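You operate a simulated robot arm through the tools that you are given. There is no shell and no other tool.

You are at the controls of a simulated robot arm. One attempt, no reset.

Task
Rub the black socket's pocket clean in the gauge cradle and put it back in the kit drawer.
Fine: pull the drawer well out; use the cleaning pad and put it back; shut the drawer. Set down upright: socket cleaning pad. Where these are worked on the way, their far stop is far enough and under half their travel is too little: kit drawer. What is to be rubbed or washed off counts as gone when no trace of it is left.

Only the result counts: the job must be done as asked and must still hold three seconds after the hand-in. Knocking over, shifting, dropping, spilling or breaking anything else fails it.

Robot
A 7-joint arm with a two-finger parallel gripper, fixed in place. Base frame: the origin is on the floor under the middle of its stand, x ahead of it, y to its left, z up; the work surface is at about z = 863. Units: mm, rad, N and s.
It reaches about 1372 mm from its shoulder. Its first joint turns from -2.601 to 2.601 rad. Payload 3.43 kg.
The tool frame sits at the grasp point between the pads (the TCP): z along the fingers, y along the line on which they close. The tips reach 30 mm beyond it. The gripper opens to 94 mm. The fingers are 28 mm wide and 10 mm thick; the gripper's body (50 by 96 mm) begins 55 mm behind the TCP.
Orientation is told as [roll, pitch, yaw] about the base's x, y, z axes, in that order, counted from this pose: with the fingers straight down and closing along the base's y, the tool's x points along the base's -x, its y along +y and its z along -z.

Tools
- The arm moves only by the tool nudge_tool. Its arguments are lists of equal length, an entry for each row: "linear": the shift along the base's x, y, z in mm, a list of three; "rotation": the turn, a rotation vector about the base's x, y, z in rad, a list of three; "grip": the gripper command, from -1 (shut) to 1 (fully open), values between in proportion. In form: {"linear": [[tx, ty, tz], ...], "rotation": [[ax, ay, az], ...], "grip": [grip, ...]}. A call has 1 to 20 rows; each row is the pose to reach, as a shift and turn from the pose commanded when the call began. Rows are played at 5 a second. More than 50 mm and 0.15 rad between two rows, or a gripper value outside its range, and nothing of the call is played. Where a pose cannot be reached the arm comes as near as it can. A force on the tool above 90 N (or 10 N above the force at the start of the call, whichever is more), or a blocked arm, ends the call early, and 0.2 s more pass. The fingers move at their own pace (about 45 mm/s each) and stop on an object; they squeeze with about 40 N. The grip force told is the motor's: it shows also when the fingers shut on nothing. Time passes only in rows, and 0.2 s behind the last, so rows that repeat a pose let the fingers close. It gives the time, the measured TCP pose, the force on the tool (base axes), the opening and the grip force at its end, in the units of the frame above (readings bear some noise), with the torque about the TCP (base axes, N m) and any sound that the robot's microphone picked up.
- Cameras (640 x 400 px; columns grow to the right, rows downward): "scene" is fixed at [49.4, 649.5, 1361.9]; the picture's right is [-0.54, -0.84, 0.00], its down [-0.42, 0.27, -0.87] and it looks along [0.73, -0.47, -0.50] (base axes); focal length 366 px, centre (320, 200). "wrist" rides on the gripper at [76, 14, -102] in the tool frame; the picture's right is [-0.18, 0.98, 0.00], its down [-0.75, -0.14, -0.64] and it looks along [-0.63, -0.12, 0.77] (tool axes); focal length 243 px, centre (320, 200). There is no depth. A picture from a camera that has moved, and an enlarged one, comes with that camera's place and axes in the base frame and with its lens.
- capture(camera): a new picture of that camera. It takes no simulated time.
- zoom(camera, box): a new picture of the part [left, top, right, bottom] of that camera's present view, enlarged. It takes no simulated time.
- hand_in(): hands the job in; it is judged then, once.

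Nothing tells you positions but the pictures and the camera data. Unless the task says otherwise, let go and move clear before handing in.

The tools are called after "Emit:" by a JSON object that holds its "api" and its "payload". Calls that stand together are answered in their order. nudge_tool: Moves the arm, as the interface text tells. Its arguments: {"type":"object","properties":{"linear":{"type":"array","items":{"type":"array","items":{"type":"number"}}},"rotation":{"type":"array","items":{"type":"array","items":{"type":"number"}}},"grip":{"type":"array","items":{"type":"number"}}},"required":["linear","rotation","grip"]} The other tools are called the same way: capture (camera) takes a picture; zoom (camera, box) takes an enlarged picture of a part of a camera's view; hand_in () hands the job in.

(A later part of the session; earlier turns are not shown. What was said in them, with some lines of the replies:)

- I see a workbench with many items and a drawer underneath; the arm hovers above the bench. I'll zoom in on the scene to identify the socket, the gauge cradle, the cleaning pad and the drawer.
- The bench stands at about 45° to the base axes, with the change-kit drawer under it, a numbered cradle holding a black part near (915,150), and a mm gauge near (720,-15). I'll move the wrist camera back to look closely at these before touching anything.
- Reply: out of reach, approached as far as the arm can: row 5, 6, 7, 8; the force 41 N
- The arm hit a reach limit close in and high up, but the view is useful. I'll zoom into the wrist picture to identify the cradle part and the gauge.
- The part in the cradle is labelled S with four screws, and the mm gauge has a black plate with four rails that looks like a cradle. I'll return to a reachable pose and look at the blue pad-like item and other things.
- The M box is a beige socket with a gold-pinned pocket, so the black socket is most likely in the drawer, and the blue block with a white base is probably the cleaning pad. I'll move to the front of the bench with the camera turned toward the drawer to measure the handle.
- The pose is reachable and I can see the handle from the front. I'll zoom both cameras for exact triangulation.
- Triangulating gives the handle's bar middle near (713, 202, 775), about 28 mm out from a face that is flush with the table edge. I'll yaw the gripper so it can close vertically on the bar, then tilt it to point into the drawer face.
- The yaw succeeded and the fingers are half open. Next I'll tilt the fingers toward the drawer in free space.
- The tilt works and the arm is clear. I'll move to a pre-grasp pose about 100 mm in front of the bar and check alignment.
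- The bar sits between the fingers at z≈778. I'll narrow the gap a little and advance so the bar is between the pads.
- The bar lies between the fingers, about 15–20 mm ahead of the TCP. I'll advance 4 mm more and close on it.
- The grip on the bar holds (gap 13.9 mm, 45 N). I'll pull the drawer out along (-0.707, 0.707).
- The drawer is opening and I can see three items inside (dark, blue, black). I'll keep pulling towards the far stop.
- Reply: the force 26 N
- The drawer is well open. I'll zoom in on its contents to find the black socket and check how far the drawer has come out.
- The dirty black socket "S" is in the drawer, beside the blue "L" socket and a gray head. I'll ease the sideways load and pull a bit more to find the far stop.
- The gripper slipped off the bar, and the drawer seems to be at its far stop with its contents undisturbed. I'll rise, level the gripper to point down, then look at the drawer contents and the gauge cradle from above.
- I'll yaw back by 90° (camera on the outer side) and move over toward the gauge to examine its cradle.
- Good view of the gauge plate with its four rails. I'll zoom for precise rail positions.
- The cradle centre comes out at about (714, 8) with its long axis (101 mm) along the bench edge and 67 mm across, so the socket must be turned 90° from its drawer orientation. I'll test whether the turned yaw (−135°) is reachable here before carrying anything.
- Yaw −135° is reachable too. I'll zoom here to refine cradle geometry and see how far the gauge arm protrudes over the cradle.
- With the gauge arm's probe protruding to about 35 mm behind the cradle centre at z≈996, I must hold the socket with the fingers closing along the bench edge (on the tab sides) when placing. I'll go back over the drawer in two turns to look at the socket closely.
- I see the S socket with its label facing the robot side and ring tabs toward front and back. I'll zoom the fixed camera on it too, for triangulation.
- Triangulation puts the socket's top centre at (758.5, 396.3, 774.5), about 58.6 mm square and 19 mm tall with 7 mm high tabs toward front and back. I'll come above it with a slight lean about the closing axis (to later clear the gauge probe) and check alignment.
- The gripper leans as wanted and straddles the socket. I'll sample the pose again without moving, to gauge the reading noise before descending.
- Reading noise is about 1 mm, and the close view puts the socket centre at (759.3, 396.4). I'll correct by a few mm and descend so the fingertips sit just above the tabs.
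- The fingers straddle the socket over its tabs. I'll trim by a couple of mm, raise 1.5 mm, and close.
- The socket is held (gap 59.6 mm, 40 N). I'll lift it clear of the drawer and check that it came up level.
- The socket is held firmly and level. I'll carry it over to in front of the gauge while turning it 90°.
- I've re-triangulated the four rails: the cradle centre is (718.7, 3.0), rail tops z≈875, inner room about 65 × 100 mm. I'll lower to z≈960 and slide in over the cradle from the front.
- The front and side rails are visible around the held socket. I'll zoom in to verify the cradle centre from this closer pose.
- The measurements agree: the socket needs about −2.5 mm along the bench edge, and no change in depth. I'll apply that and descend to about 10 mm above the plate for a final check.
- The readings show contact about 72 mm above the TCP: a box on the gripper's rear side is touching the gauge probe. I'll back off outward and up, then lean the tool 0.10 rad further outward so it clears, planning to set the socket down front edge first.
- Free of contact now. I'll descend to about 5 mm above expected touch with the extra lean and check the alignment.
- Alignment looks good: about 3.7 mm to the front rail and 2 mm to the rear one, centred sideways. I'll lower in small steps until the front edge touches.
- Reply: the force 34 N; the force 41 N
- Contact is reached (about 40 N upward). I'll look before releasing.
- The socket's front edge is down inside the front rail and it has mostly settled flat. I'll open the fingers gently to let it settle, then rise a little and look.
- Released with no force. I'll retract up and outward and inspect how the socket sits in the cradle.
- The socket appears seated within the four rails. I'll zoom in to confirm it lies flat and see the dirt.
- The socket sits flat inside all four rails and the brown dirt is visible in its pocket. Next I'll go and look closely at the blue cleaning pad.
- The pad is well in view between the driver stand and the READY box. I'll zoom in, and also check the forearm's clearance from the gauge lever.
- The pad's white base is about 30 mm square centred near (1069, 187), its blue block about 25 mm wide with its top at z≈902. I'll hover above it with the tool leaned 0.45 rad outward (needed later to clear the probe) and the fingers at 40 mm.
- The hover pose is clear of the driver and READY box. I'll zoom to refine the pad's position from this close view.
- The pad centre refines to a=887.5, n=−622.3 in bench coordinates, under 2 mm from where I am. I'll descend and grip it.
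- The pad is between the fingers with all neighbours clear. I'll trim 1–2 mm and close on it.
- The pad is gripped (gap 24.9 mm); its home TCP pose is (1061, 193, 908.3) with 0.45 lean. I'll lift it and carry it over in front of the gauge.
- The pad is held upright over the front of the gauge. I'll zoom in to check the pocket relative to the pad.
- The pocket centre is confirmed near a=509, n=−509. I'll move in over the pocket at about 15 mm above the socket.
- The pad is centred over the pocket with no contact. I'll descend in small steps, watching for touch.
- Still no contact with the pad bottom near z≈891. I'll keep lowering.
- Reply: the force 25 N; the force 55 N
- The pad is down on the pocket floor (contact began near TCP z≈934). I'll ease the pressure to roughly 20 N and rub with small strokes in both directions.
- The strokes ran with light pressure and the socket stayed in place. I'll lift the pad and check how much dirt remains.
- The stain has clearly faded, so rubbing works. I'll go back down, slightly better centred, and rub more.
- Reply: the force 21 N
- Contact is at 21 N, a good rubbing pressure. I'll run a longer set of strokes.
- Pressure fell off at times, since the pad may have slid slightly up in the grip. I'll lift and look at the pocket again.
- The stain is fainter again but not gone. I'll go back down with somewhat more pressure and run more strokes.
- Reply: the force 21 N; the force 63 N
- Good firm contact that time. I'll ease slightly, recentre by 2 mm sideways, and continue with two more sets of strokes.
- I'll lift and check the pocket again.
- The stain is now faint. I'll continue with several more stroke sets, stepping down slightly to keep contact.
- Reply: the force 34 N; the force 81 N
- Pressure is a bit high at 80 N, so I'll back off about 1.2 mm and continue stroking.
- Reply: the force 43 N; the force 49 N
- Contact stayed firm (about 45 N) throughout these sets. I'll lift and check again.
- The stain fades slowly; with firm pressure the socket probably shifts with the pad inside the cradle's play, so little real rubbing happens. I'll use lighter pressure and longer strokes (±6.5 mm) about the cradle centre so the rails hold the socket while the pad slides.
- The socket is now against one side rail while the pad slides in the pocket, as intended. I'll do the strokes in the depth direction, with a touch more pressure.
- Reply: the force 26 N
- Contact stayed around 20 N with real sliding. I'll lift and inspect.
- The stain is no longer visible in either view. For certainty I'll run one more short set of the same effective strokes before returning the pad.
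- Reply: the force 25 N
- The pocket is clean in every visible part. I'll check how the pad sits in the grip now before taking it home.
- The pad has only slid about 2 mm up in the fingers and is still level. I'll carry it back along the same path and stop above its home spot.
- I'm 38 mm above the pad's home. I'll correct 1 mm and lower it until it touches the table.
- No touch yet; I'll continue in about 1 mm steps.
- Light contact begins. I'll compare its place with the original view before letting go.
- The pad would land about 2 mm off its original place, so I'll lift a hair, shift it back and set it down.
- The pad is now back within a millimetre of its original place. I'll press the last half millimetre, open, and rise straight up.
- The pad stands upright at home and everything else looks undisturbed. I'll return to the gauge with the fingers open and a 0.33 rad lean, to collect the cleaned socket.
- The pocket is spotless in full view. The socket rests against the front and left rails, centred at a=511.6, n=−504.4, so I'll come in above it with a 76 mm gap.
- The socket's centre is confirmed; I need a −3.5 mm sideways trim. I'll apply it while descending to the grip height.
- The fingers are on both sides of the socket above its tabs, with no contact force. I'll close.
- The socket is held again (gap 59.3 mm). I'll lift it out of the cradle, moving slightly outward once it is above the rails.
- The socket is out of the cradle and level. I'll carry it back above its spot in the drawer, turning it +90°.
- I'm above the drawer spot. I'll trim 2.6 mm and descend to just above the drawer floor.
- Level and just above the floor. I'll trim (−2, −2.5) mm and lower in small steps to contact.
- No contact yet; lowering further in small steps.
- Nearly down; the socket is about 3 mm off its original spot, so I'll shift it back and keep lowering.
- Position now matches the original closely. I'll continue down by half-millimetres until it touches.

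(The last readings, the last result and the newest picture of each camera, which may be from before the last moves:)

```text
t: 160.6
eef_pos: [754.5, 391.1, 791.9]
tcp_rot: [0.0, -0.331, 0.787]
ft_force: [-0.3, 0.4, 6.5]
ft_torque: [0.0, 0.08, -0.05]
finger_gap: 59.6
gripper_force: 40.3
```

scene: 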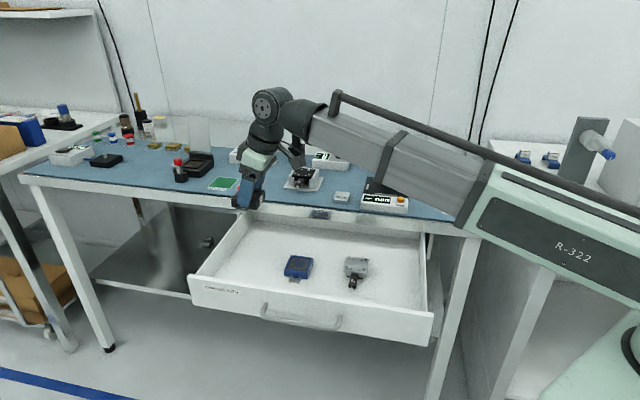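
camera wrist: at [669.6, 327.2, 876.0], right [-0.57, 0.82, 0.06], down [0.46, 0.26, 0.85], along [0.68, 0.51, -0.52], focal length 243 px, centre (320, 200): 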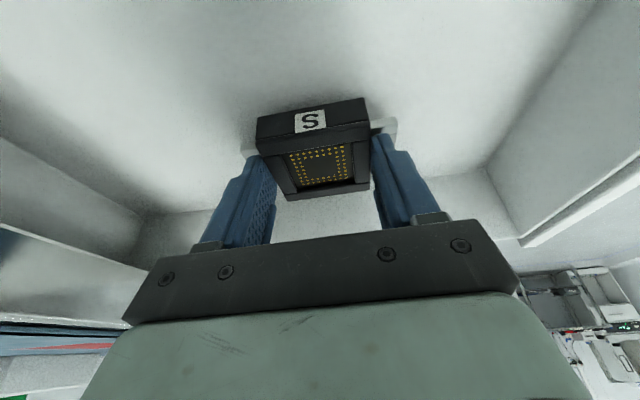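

It touches (6.5 N). I'll open the fingers and rise.

Emit:
{"api": "nudge_tool", "payload": {"linear": [[0, 0, 0], [0, 0, 0], [0, 0, 0], [0, 0, 0]], "rotation": [[0, 0, 0], [0, 0, 0], [0, 0, 0], [0, 0, 0]], "grip": [0.35, 0.6, 0.75, 0.75]}}

Emit:
{"api": "nudge_tool", "payload": {"linear": [[0, 0, 5], [0, 0, 20], [0, 0, 45], [0, 0, 80], [0, 0, 120], [0, 0, 150], [0, 0, 150]], "rotation": [[0, 0, 0], [0, 0, 0], [0, 0, 0], [0, 0, 0], [0, 0, 0], [0, 0, 0], [0, 0, 0]], "grip": [0.75, 0.75, 0.75, 0.75, 0.75, 0.75, 0.75]}}

Emit:
{"api": "zoom", "payload": {"camera": "scene", "box": [228, 240, 278, 285]}}

Emit:
{"api": "capture", "payload": {"camera": "scene"}}

```text
t: 161.6
eef_pos: [754.2, 391.0, 791.7]
tcp_rot: [-0.001, -0.328, 0.786]
ft_force: [-0.1, -0.3, 0.2]
ft_torque: [0.0, 0.02, 0.04]
finger_gap: 82.4
gripper_force: 0.0
```

```text
t: 163.2
eef_pos: [753.0, 393.9, 938.7]
tcp_rot: [0.0, -0.327, 0.784]
ft_force: [-0.3, 0.6, 0.4]
ft_torque: [0.0, 0.01, 0.01]
finger_gap: 82.3
gripper_force: 0.1
```

```text
8.89 times, centred on (253, 262) of scene
camera zoom: at [49.4, 649.5, 1361.9], right [-0.54, -0.84, 0.0], down [-0.42, 0.27, -0.87], along [0.73, -0.47, -0.5], focal length 3257 px, centre (916, -356)
```

zoom: 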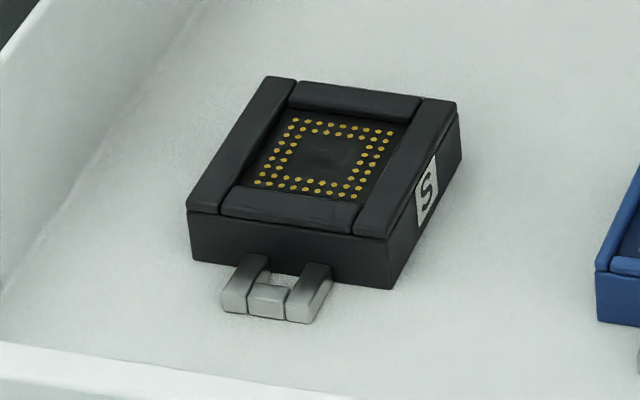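

```text
taken
```

scene: 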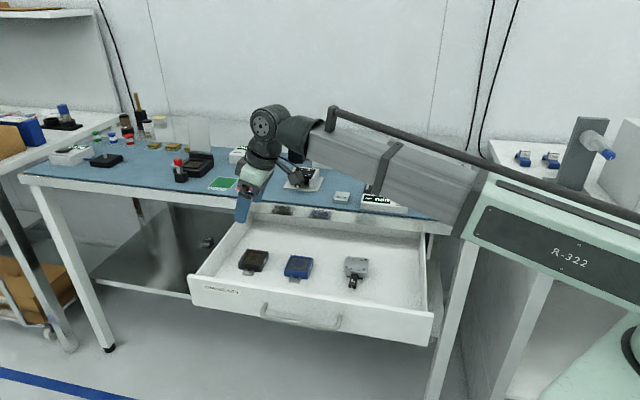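

The cleaned socket lies where it was originally. Now I'll move round to the front of the drawer to shut it, first undoing the lean.

Emit:
{"api": "nudge_tool", "payload": {"linear": [[-25, -5, 5], [-55, -12, 10], [-90, -20, 14], [-125, -27, 18], [-157, -33, 18], [-186, -38, 18], [-186, -38, 18]], "rotation": [[-0.04, 0.04, 0], [-0.08, 0.08, 0], [-0.12, 0.12, 0], [-0.16, 0.16, 0], [-0.2, 0.2, 0], [-0.232, 0.232, 0], [-0.232, 0.232, 0]], "grip": [0.5, 0, -0.3, -0.3, -0.3, -0.3, -0.3]}}

```text
t: 164.8
eef_pos: [566.8, 352.7, 959.6]
tcp_rot: [0.0, 0.003, 0.785]
ft_force: [-0.8, 0.0, -0.1]
ft_torque: [0.01, 0.04, -0.03]
finger_gap: 32.8
gripper_force: 0.1
```

Vertical again above the drawer front. I'll swing out and tilt down along the reverse of the path I used before.

Emit:
{"api": "nudge_tool", "payload": {"linear": [[-13, 13, -13], [-31, 31, -31], [-49, 49, -49], [-67, 67, -67], [-85, 85, -85], [-100, 100, -103], [-110, 110, -121], [-110, 110, -139], [-110, 110, -157], [-108, 108, -170], [-108, 108, -170]], "rotation": [[-0.0926, -0.0926, 0], [-0.185, -0.185, 0], [-0.278, -0.278, 0], [-0.37, -0.37, 0], [-0.463, -0.463, 0], [-0.556, -0.556, 0], [-0.648, -0.648, 0], [-0.741, -0.741, 0], [-0.833, -0.833, 0], [-0.926, -0.926, 0], [-0.926, -0.926, 0]], "grip": [-0.3, -0.3, -0.3, -0.3, -0.3, -0.3, -0.3, -0.3, -0.3, -0.3, -0.3]}}

Emit:
{"api": "capture", "payload": {"camera": "wrist"}}

Emit:
{"api": "capture", "payload": {"camera": "scene"}}

```text
t: 167.2
eef_pos: [460.2, 462.6, 790.4]
tcp_rot: [-1.31, 0.001, 0.785]
ft_force: [-0.8, 0.1, 1.1]
ft_torque: [0.03, 0.02, 0.04]
finger_gap: 32.7
gripper_force: 0.1
```

```text
taken
camera wrist: at [333.5, 480.6, 801.8], right [-0.05, 0.31, -0.95], down [0.12, 0.95, 0.3], along [0.99, -0.1, -0.08], focal length 243 px, centre (320, 200)
```

wrist: 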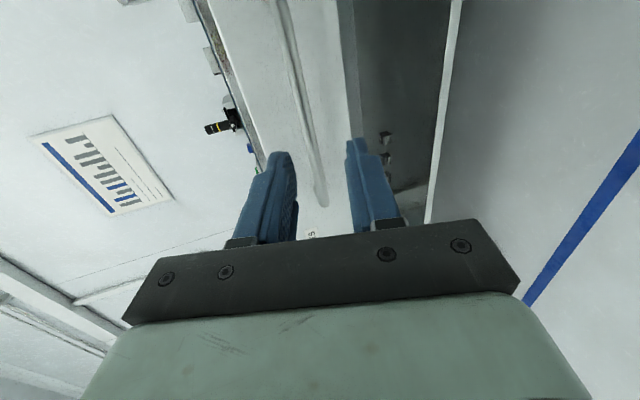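

```text
taken
```

scene: 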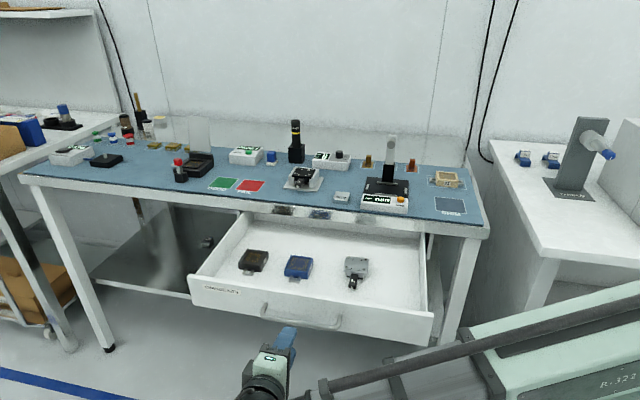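

All items are back in place and the handle is lined up between the open fingers. I'll approach until the fingertips are near the drawer face, straddling the bar.

Emit:
{"api": "nudge_tool", "payload": {"linear": [[10, -10, -4], [22, -22, -8], [34, -34, -8], [44, -44, -8], [44, -44, -8]], "rotation": [[0, 0, 0], [0, 0, 0], [0, 0, 0], [0, 0, 0], [0, 0, 0]], "grip": [-0.3, -0.3, -0.3, -0.3, -0.3]}}

Emit:
{"api": "capture", "payload": {"camera": "wrist"}}

Emit:
{"api": "zoom", "payload": {"camera": "scene", "box": [230, 270, 370, 370]}}

```text
t: 168.4
eef_pos: [503.5, 419.4, 780.9]
tcp_rot: [-1.31, -0.001, 0.787]
ft_force: [0.1, -0.8, 0.0]
ft_torque: [-0.02, -0.01, 0.04]
finger_gap: 32.8
gripper_force: 0.0
```

```text
taken
camera wrist: at [377.1, 436.4, 792.2], right [-0.05, 0.31, -0.95], down [0.12, 0.95, 0.3], along [0.99, -0.1, -0.08], focal length 243 px, centre (320, 200)
```

wrist: 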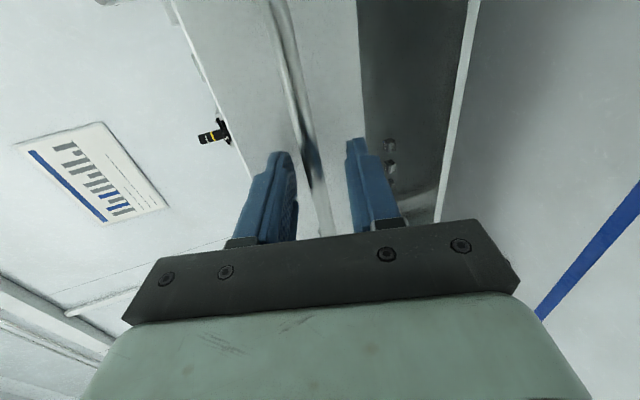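

```text
4.00 times, centred on (300, 320) of scene
camera zoom: at [49.4, 649.5, 1361.9], right [-0.54, -0.84, 0.0], down [-0.42, 0.27, -0.87], along [0.73, -0.47, -0.5], focal length 1466 px, centre (400, -280)
```

zoom: 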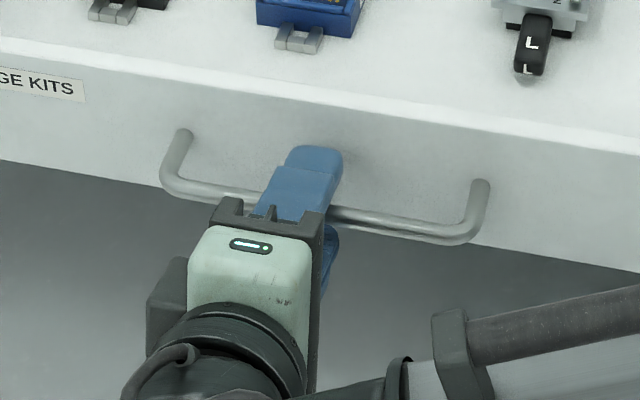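

The fingers straddle the bar, just short of the face. I'll push the drawer in smoothly for most of its travel.

Emit:
{"api": "nudge_tool", "payload": {"linear": [[5, -5, 0], [11, -11, 0], [18, -18, 0], [27, -27.5, 0], [37, -37.6, 0], [47, -47.8, 0], [57, -58, 0], [67, -68.2, 0], [77, -78.4, 0], [87, -88.6, 0], [97, -98.8, 0], [107, -109, 0], [117, -119.2, 0], [127, -129.4, 0], [137, -139.6, 0], [147, -149.8, 0], [157, -160, 0], [167, -170.2, 0], [174, -177.4, 0], [178, -181.5, 0]], "rotation": [[0, 0, 0], [0, 0, 0], [0, 0, 0], [0, 0, 0], [0, 0, 0], [0, 0, 0], [0, 0, 0], [0, 0, 0], [0, 0, 0], [0, 0, 0], [0, 0, 0], [0, 0, 0], [0, 0, 0], [0, 0, 0], [0, 0, 0], [0, 0, 0], [0, 0, 0], [0, 0, 0], [0, 0, 0], [0, 0, 0]], "grip": [-0.3, -0.3, -0.3, -0.3, -0.3, -0.3, -0.3, -0.3, -0.3, -0.3, -0.3, -0.3, -0.3, -0.3, -0.3, -0.3, -0.3, -0.3, -0.3, -0.3]}}

Emit:
{"api": "capture", "payload": {"camera": "scene"}}

Emit:
{"api": "capture", "payload": {"camera": "wrist"}}

```text
t: 172.6
eef_pos: [681.5, 235.8, 779.1]
tcp_rot: [-1.31, -0.001, 0.786]
ft_force: [-0.4, 0.0, 0.3]
ft_torque: [0.04, -0.02, 0.01]
finger_gap: 33.0
gripper_force: 0.0
```

```text
taken
```

scene: 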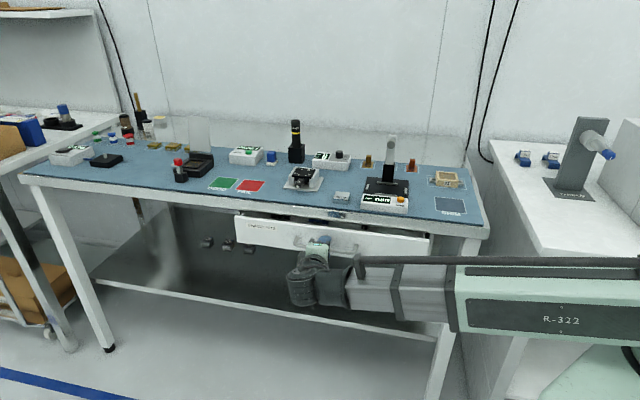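

```text
taken
camera wrist: at [555.2, 253.9, 792.0], right [-0.05, 0.31, -0.95], down [0.12, 0.95, 0.3], along [0.99, -0.1, -0.08], focal length 243 px, centre (320, 200)
```

wrist: 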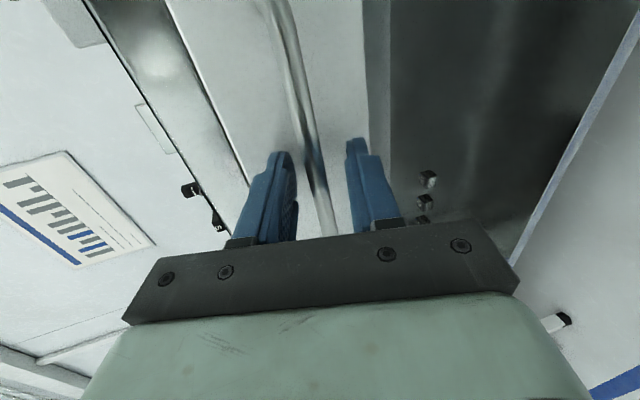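

The drawer is almost in. I'll push the rest in slower steps until the stop is felt.

Emit:
{"api": "nudge_tool", "payload": {"linear": [[5, -5.1, 0], [10, -10.2, 0], [15, -15.3, 0], [20, -20.4, 0], [23, -23.4, 0], [25, -25.4, 0]], "rotation": [[0, 0, 0], [0, 0, 0], [0, 0, 0], [0, 0, 0], [0, 0, 0], [0, 0, 0]], "grip": [-0.3, -0.3, -0.3, -0.3, -0.3, -0.3]}}

Emit:
{"api": "zoom", "payload": {"camera": "scene", "box": [220, 190, 460, 290]}}

```text
t: 174.0
eef_pos: [705.0, 213.4, 779.7]
tcp_rot: [-1.31, 0.0, 0.787]
ft_force: [-30.2, 26.9, 6.6]
ft_torque: [-0.63, -0.66, -0.14]
finger_gap: 30.6
gripper_force: 0.0
```

```text
2.67 times, centred on (340, 240) of scene
camera zoom: at [49.4, 649.5, 1361.9], right [-0.54, -0.84, 0.0], down [-0.42, 0.27, -0.87], along [0.73, -0.47, -0.5], focal length 977 px, centre (267, 93)
```

zoom: 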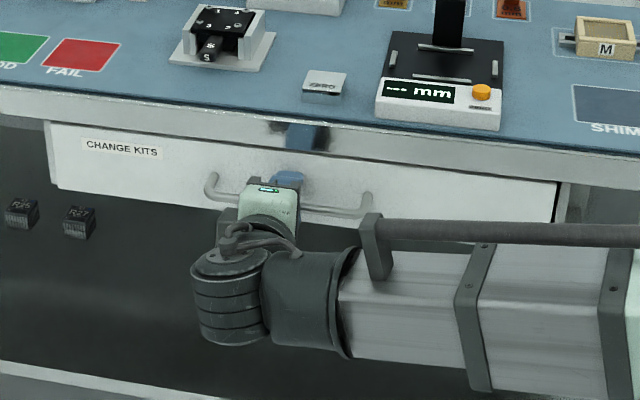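

The stop is felt (about 40 N) and the drawer face looks flush. I'll press a touch more to be sure, then compare with the original closed view.

Emit:
{"api": "nudge_tool", "payload": {"linear": [[1, -1, 0], [1.5, -1.5, 0], [1.5, -1.5, 0]], "rotation": [[0, 0, 0], [0, 0, 0], [0, 0, 0]], "grip": [-0.3, -0.3, -0.3]}}

Emit:
{"api": "nudge_tool", "payload": {"linear": [[-6, 6, 0], [-20, 20, 0], [-40, 40, 0], [-65, 65, 5], [-65, 65, 5]], "rotation": [[0, 0, 0], [0, 0, 0], [0, 0, 0], [0, 0, 0], [0, 0, 0]], "grip": [-0.3, -0.3, -0.3, -0.3, -0.3]}}

Emit:
{"api": "zoom", "payload": {"camera": "scene", "box": [220, 180, 460, 280]}}

Emit:
{"api": "capture", "payload": {"camera": "scene"}}

```text
t: 174.8
eef_pos: [704.1, 213.4, 781.5]
tcp_rot: [-1.31, 0.001, 0.788]
ft_force: [-28.2, 26.4, 3.2]
ft_torque: [-0.51, -0.6, -0.14]
finger_gap: 29.4
gripper_force: 0.0
stopped in row 3: the force on the tool passed its limit at 91 N (the readings are from after the stop); the commanded pose is now the measured one
```

```text
t: 176.0
eef_pos: [641.8, 276.1, 785.3]
tcp_rot: [-1.309, 0.0, 0.785]
ft_force: [0.2, 0.8, 0.4]
ft_torque: [0.02, 0.0, 0.02]
finger_gap: 33.0
gripper_force: 0.0
```

```text
2.67 times, centred on (340, 230) of scene
camera zoom: at [49.4, 649.5, 1361.9], right [-0.54, -0.84, 0.0], down [-0.42, 0.27, -0.87], along [0.73, -0.47, -0.5], focal length 977 px, centre (267, 120)
```

zoom: 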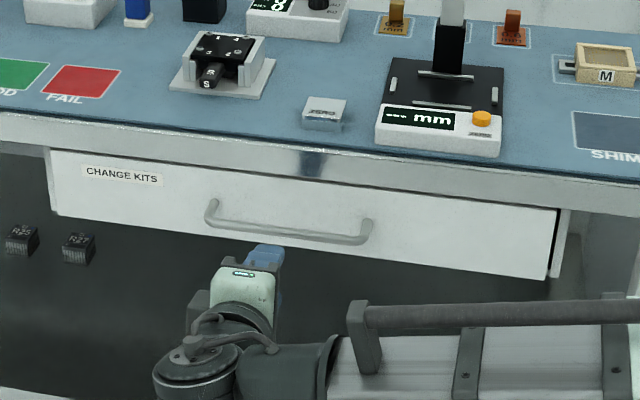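

```text
taken
```

scene: 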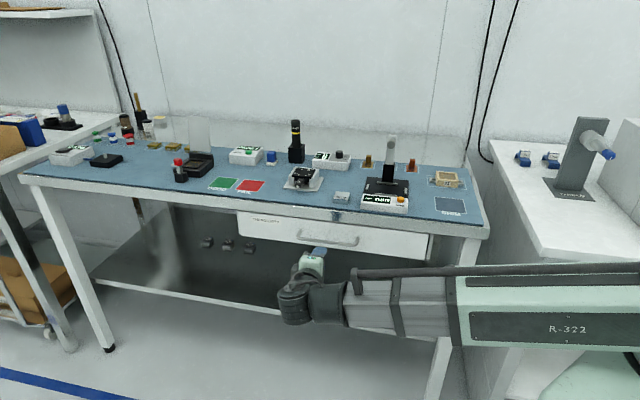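

The drawer is shut and matches the original closed view. I'll do a last check of the bench items before handing in.

Emit:
{"api": "zoom", "payload": {"camera": "scene", "box": [330, 110, 490, 210]}}

Emit:
{"api": "zoom", "payload": {"camera": "scene", "box": [200, 110, 360, 210]}}

Emit:
{"api": "zoom", "payload": {"camera": "scene", "box": [40, 90, 200, 190]}}

```text
4.00 times, centred on (410, 160) of scene
camera zoom: at [49.4, 649.5, 1361.9], right [-0.54, -0.84, 0.0], down [-0.42, 0.27, -0.87], along [0.73, -0.47, -0.5], focal length 1466 px, centre (-40, 360)
```

zoom: 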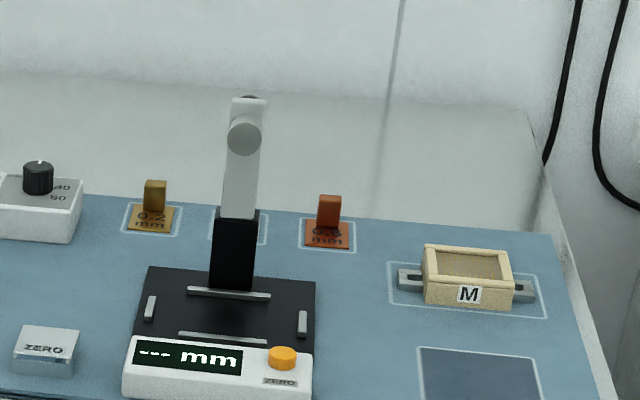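

```text
4.00 times, centred on (280, 160) of scene
camera zoom: at [49.4, 649.5, 1361.9], right [-0.54, -0.84, 0.0], down [-0.42, 0.27, -0.87], along [0.73, -0.47, -0.5], focal length 1466 px, centre (480, 360)
```

zoom: 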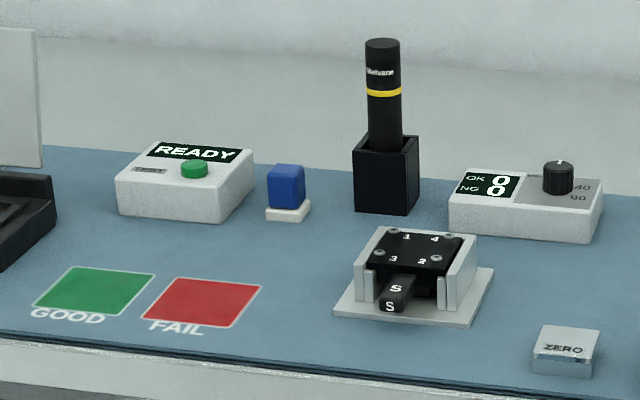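

```text
4.00 times, centred on (120, 140) of scene
camera zoom: at [49.4, 649.5, 1361.9], right [-0.54, -0.84, 0.0], down [-0.42, 0.27, -0.87], along [0.73, -0.47, -0.5], focal length 1466 px, centre (1120, 440)
```

zoom: 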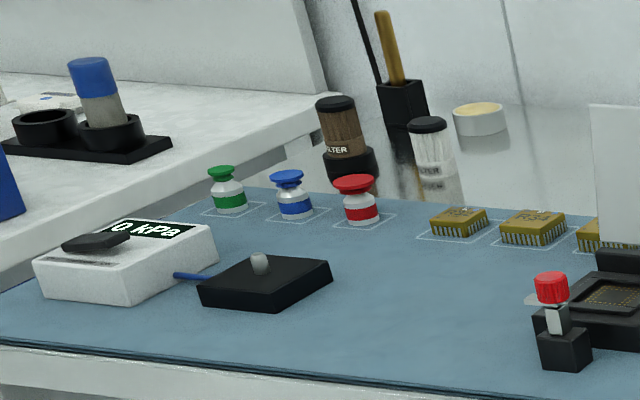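

Everything on the bench matches its starting state. The pad is upright at home, the cleaned black socket is in the drawer, the drawer is shut, and the gripper is clear of it, so I'm handing in.

Emit:
{"api": "hand_in", "payload": {}}

```text
The job is handed in.
```

The job is done and handed in. The black "S" socket's pocket was rubbed clean in the gauge cradle, and the socket is back at its original spot in the kit drawer.

- **Pocket:** no trace of the stain showed in the wrist or fixed camera, and I ran one extra set of strokes to be sure.
- **Cleaning pad:** it stands upright within about 1 mm of where it was.
- **Drawer:** it was pulled out until the gripper slipped off the handle, apparently at the far stop. It is now shut, and the view matches the original closed one. My last push to confirm it was shut reached 91 N and tripped the force limit.
- **Gauge:** while lowering the socket into the cradle the first time, the gripper pressed against the gauge probe with about 15 N. I backed off and leaned the tool to clear it. The gauge lever looks unmoved in the final pictures.
- **Other items:** everything else on the bench looks as it did at the start.
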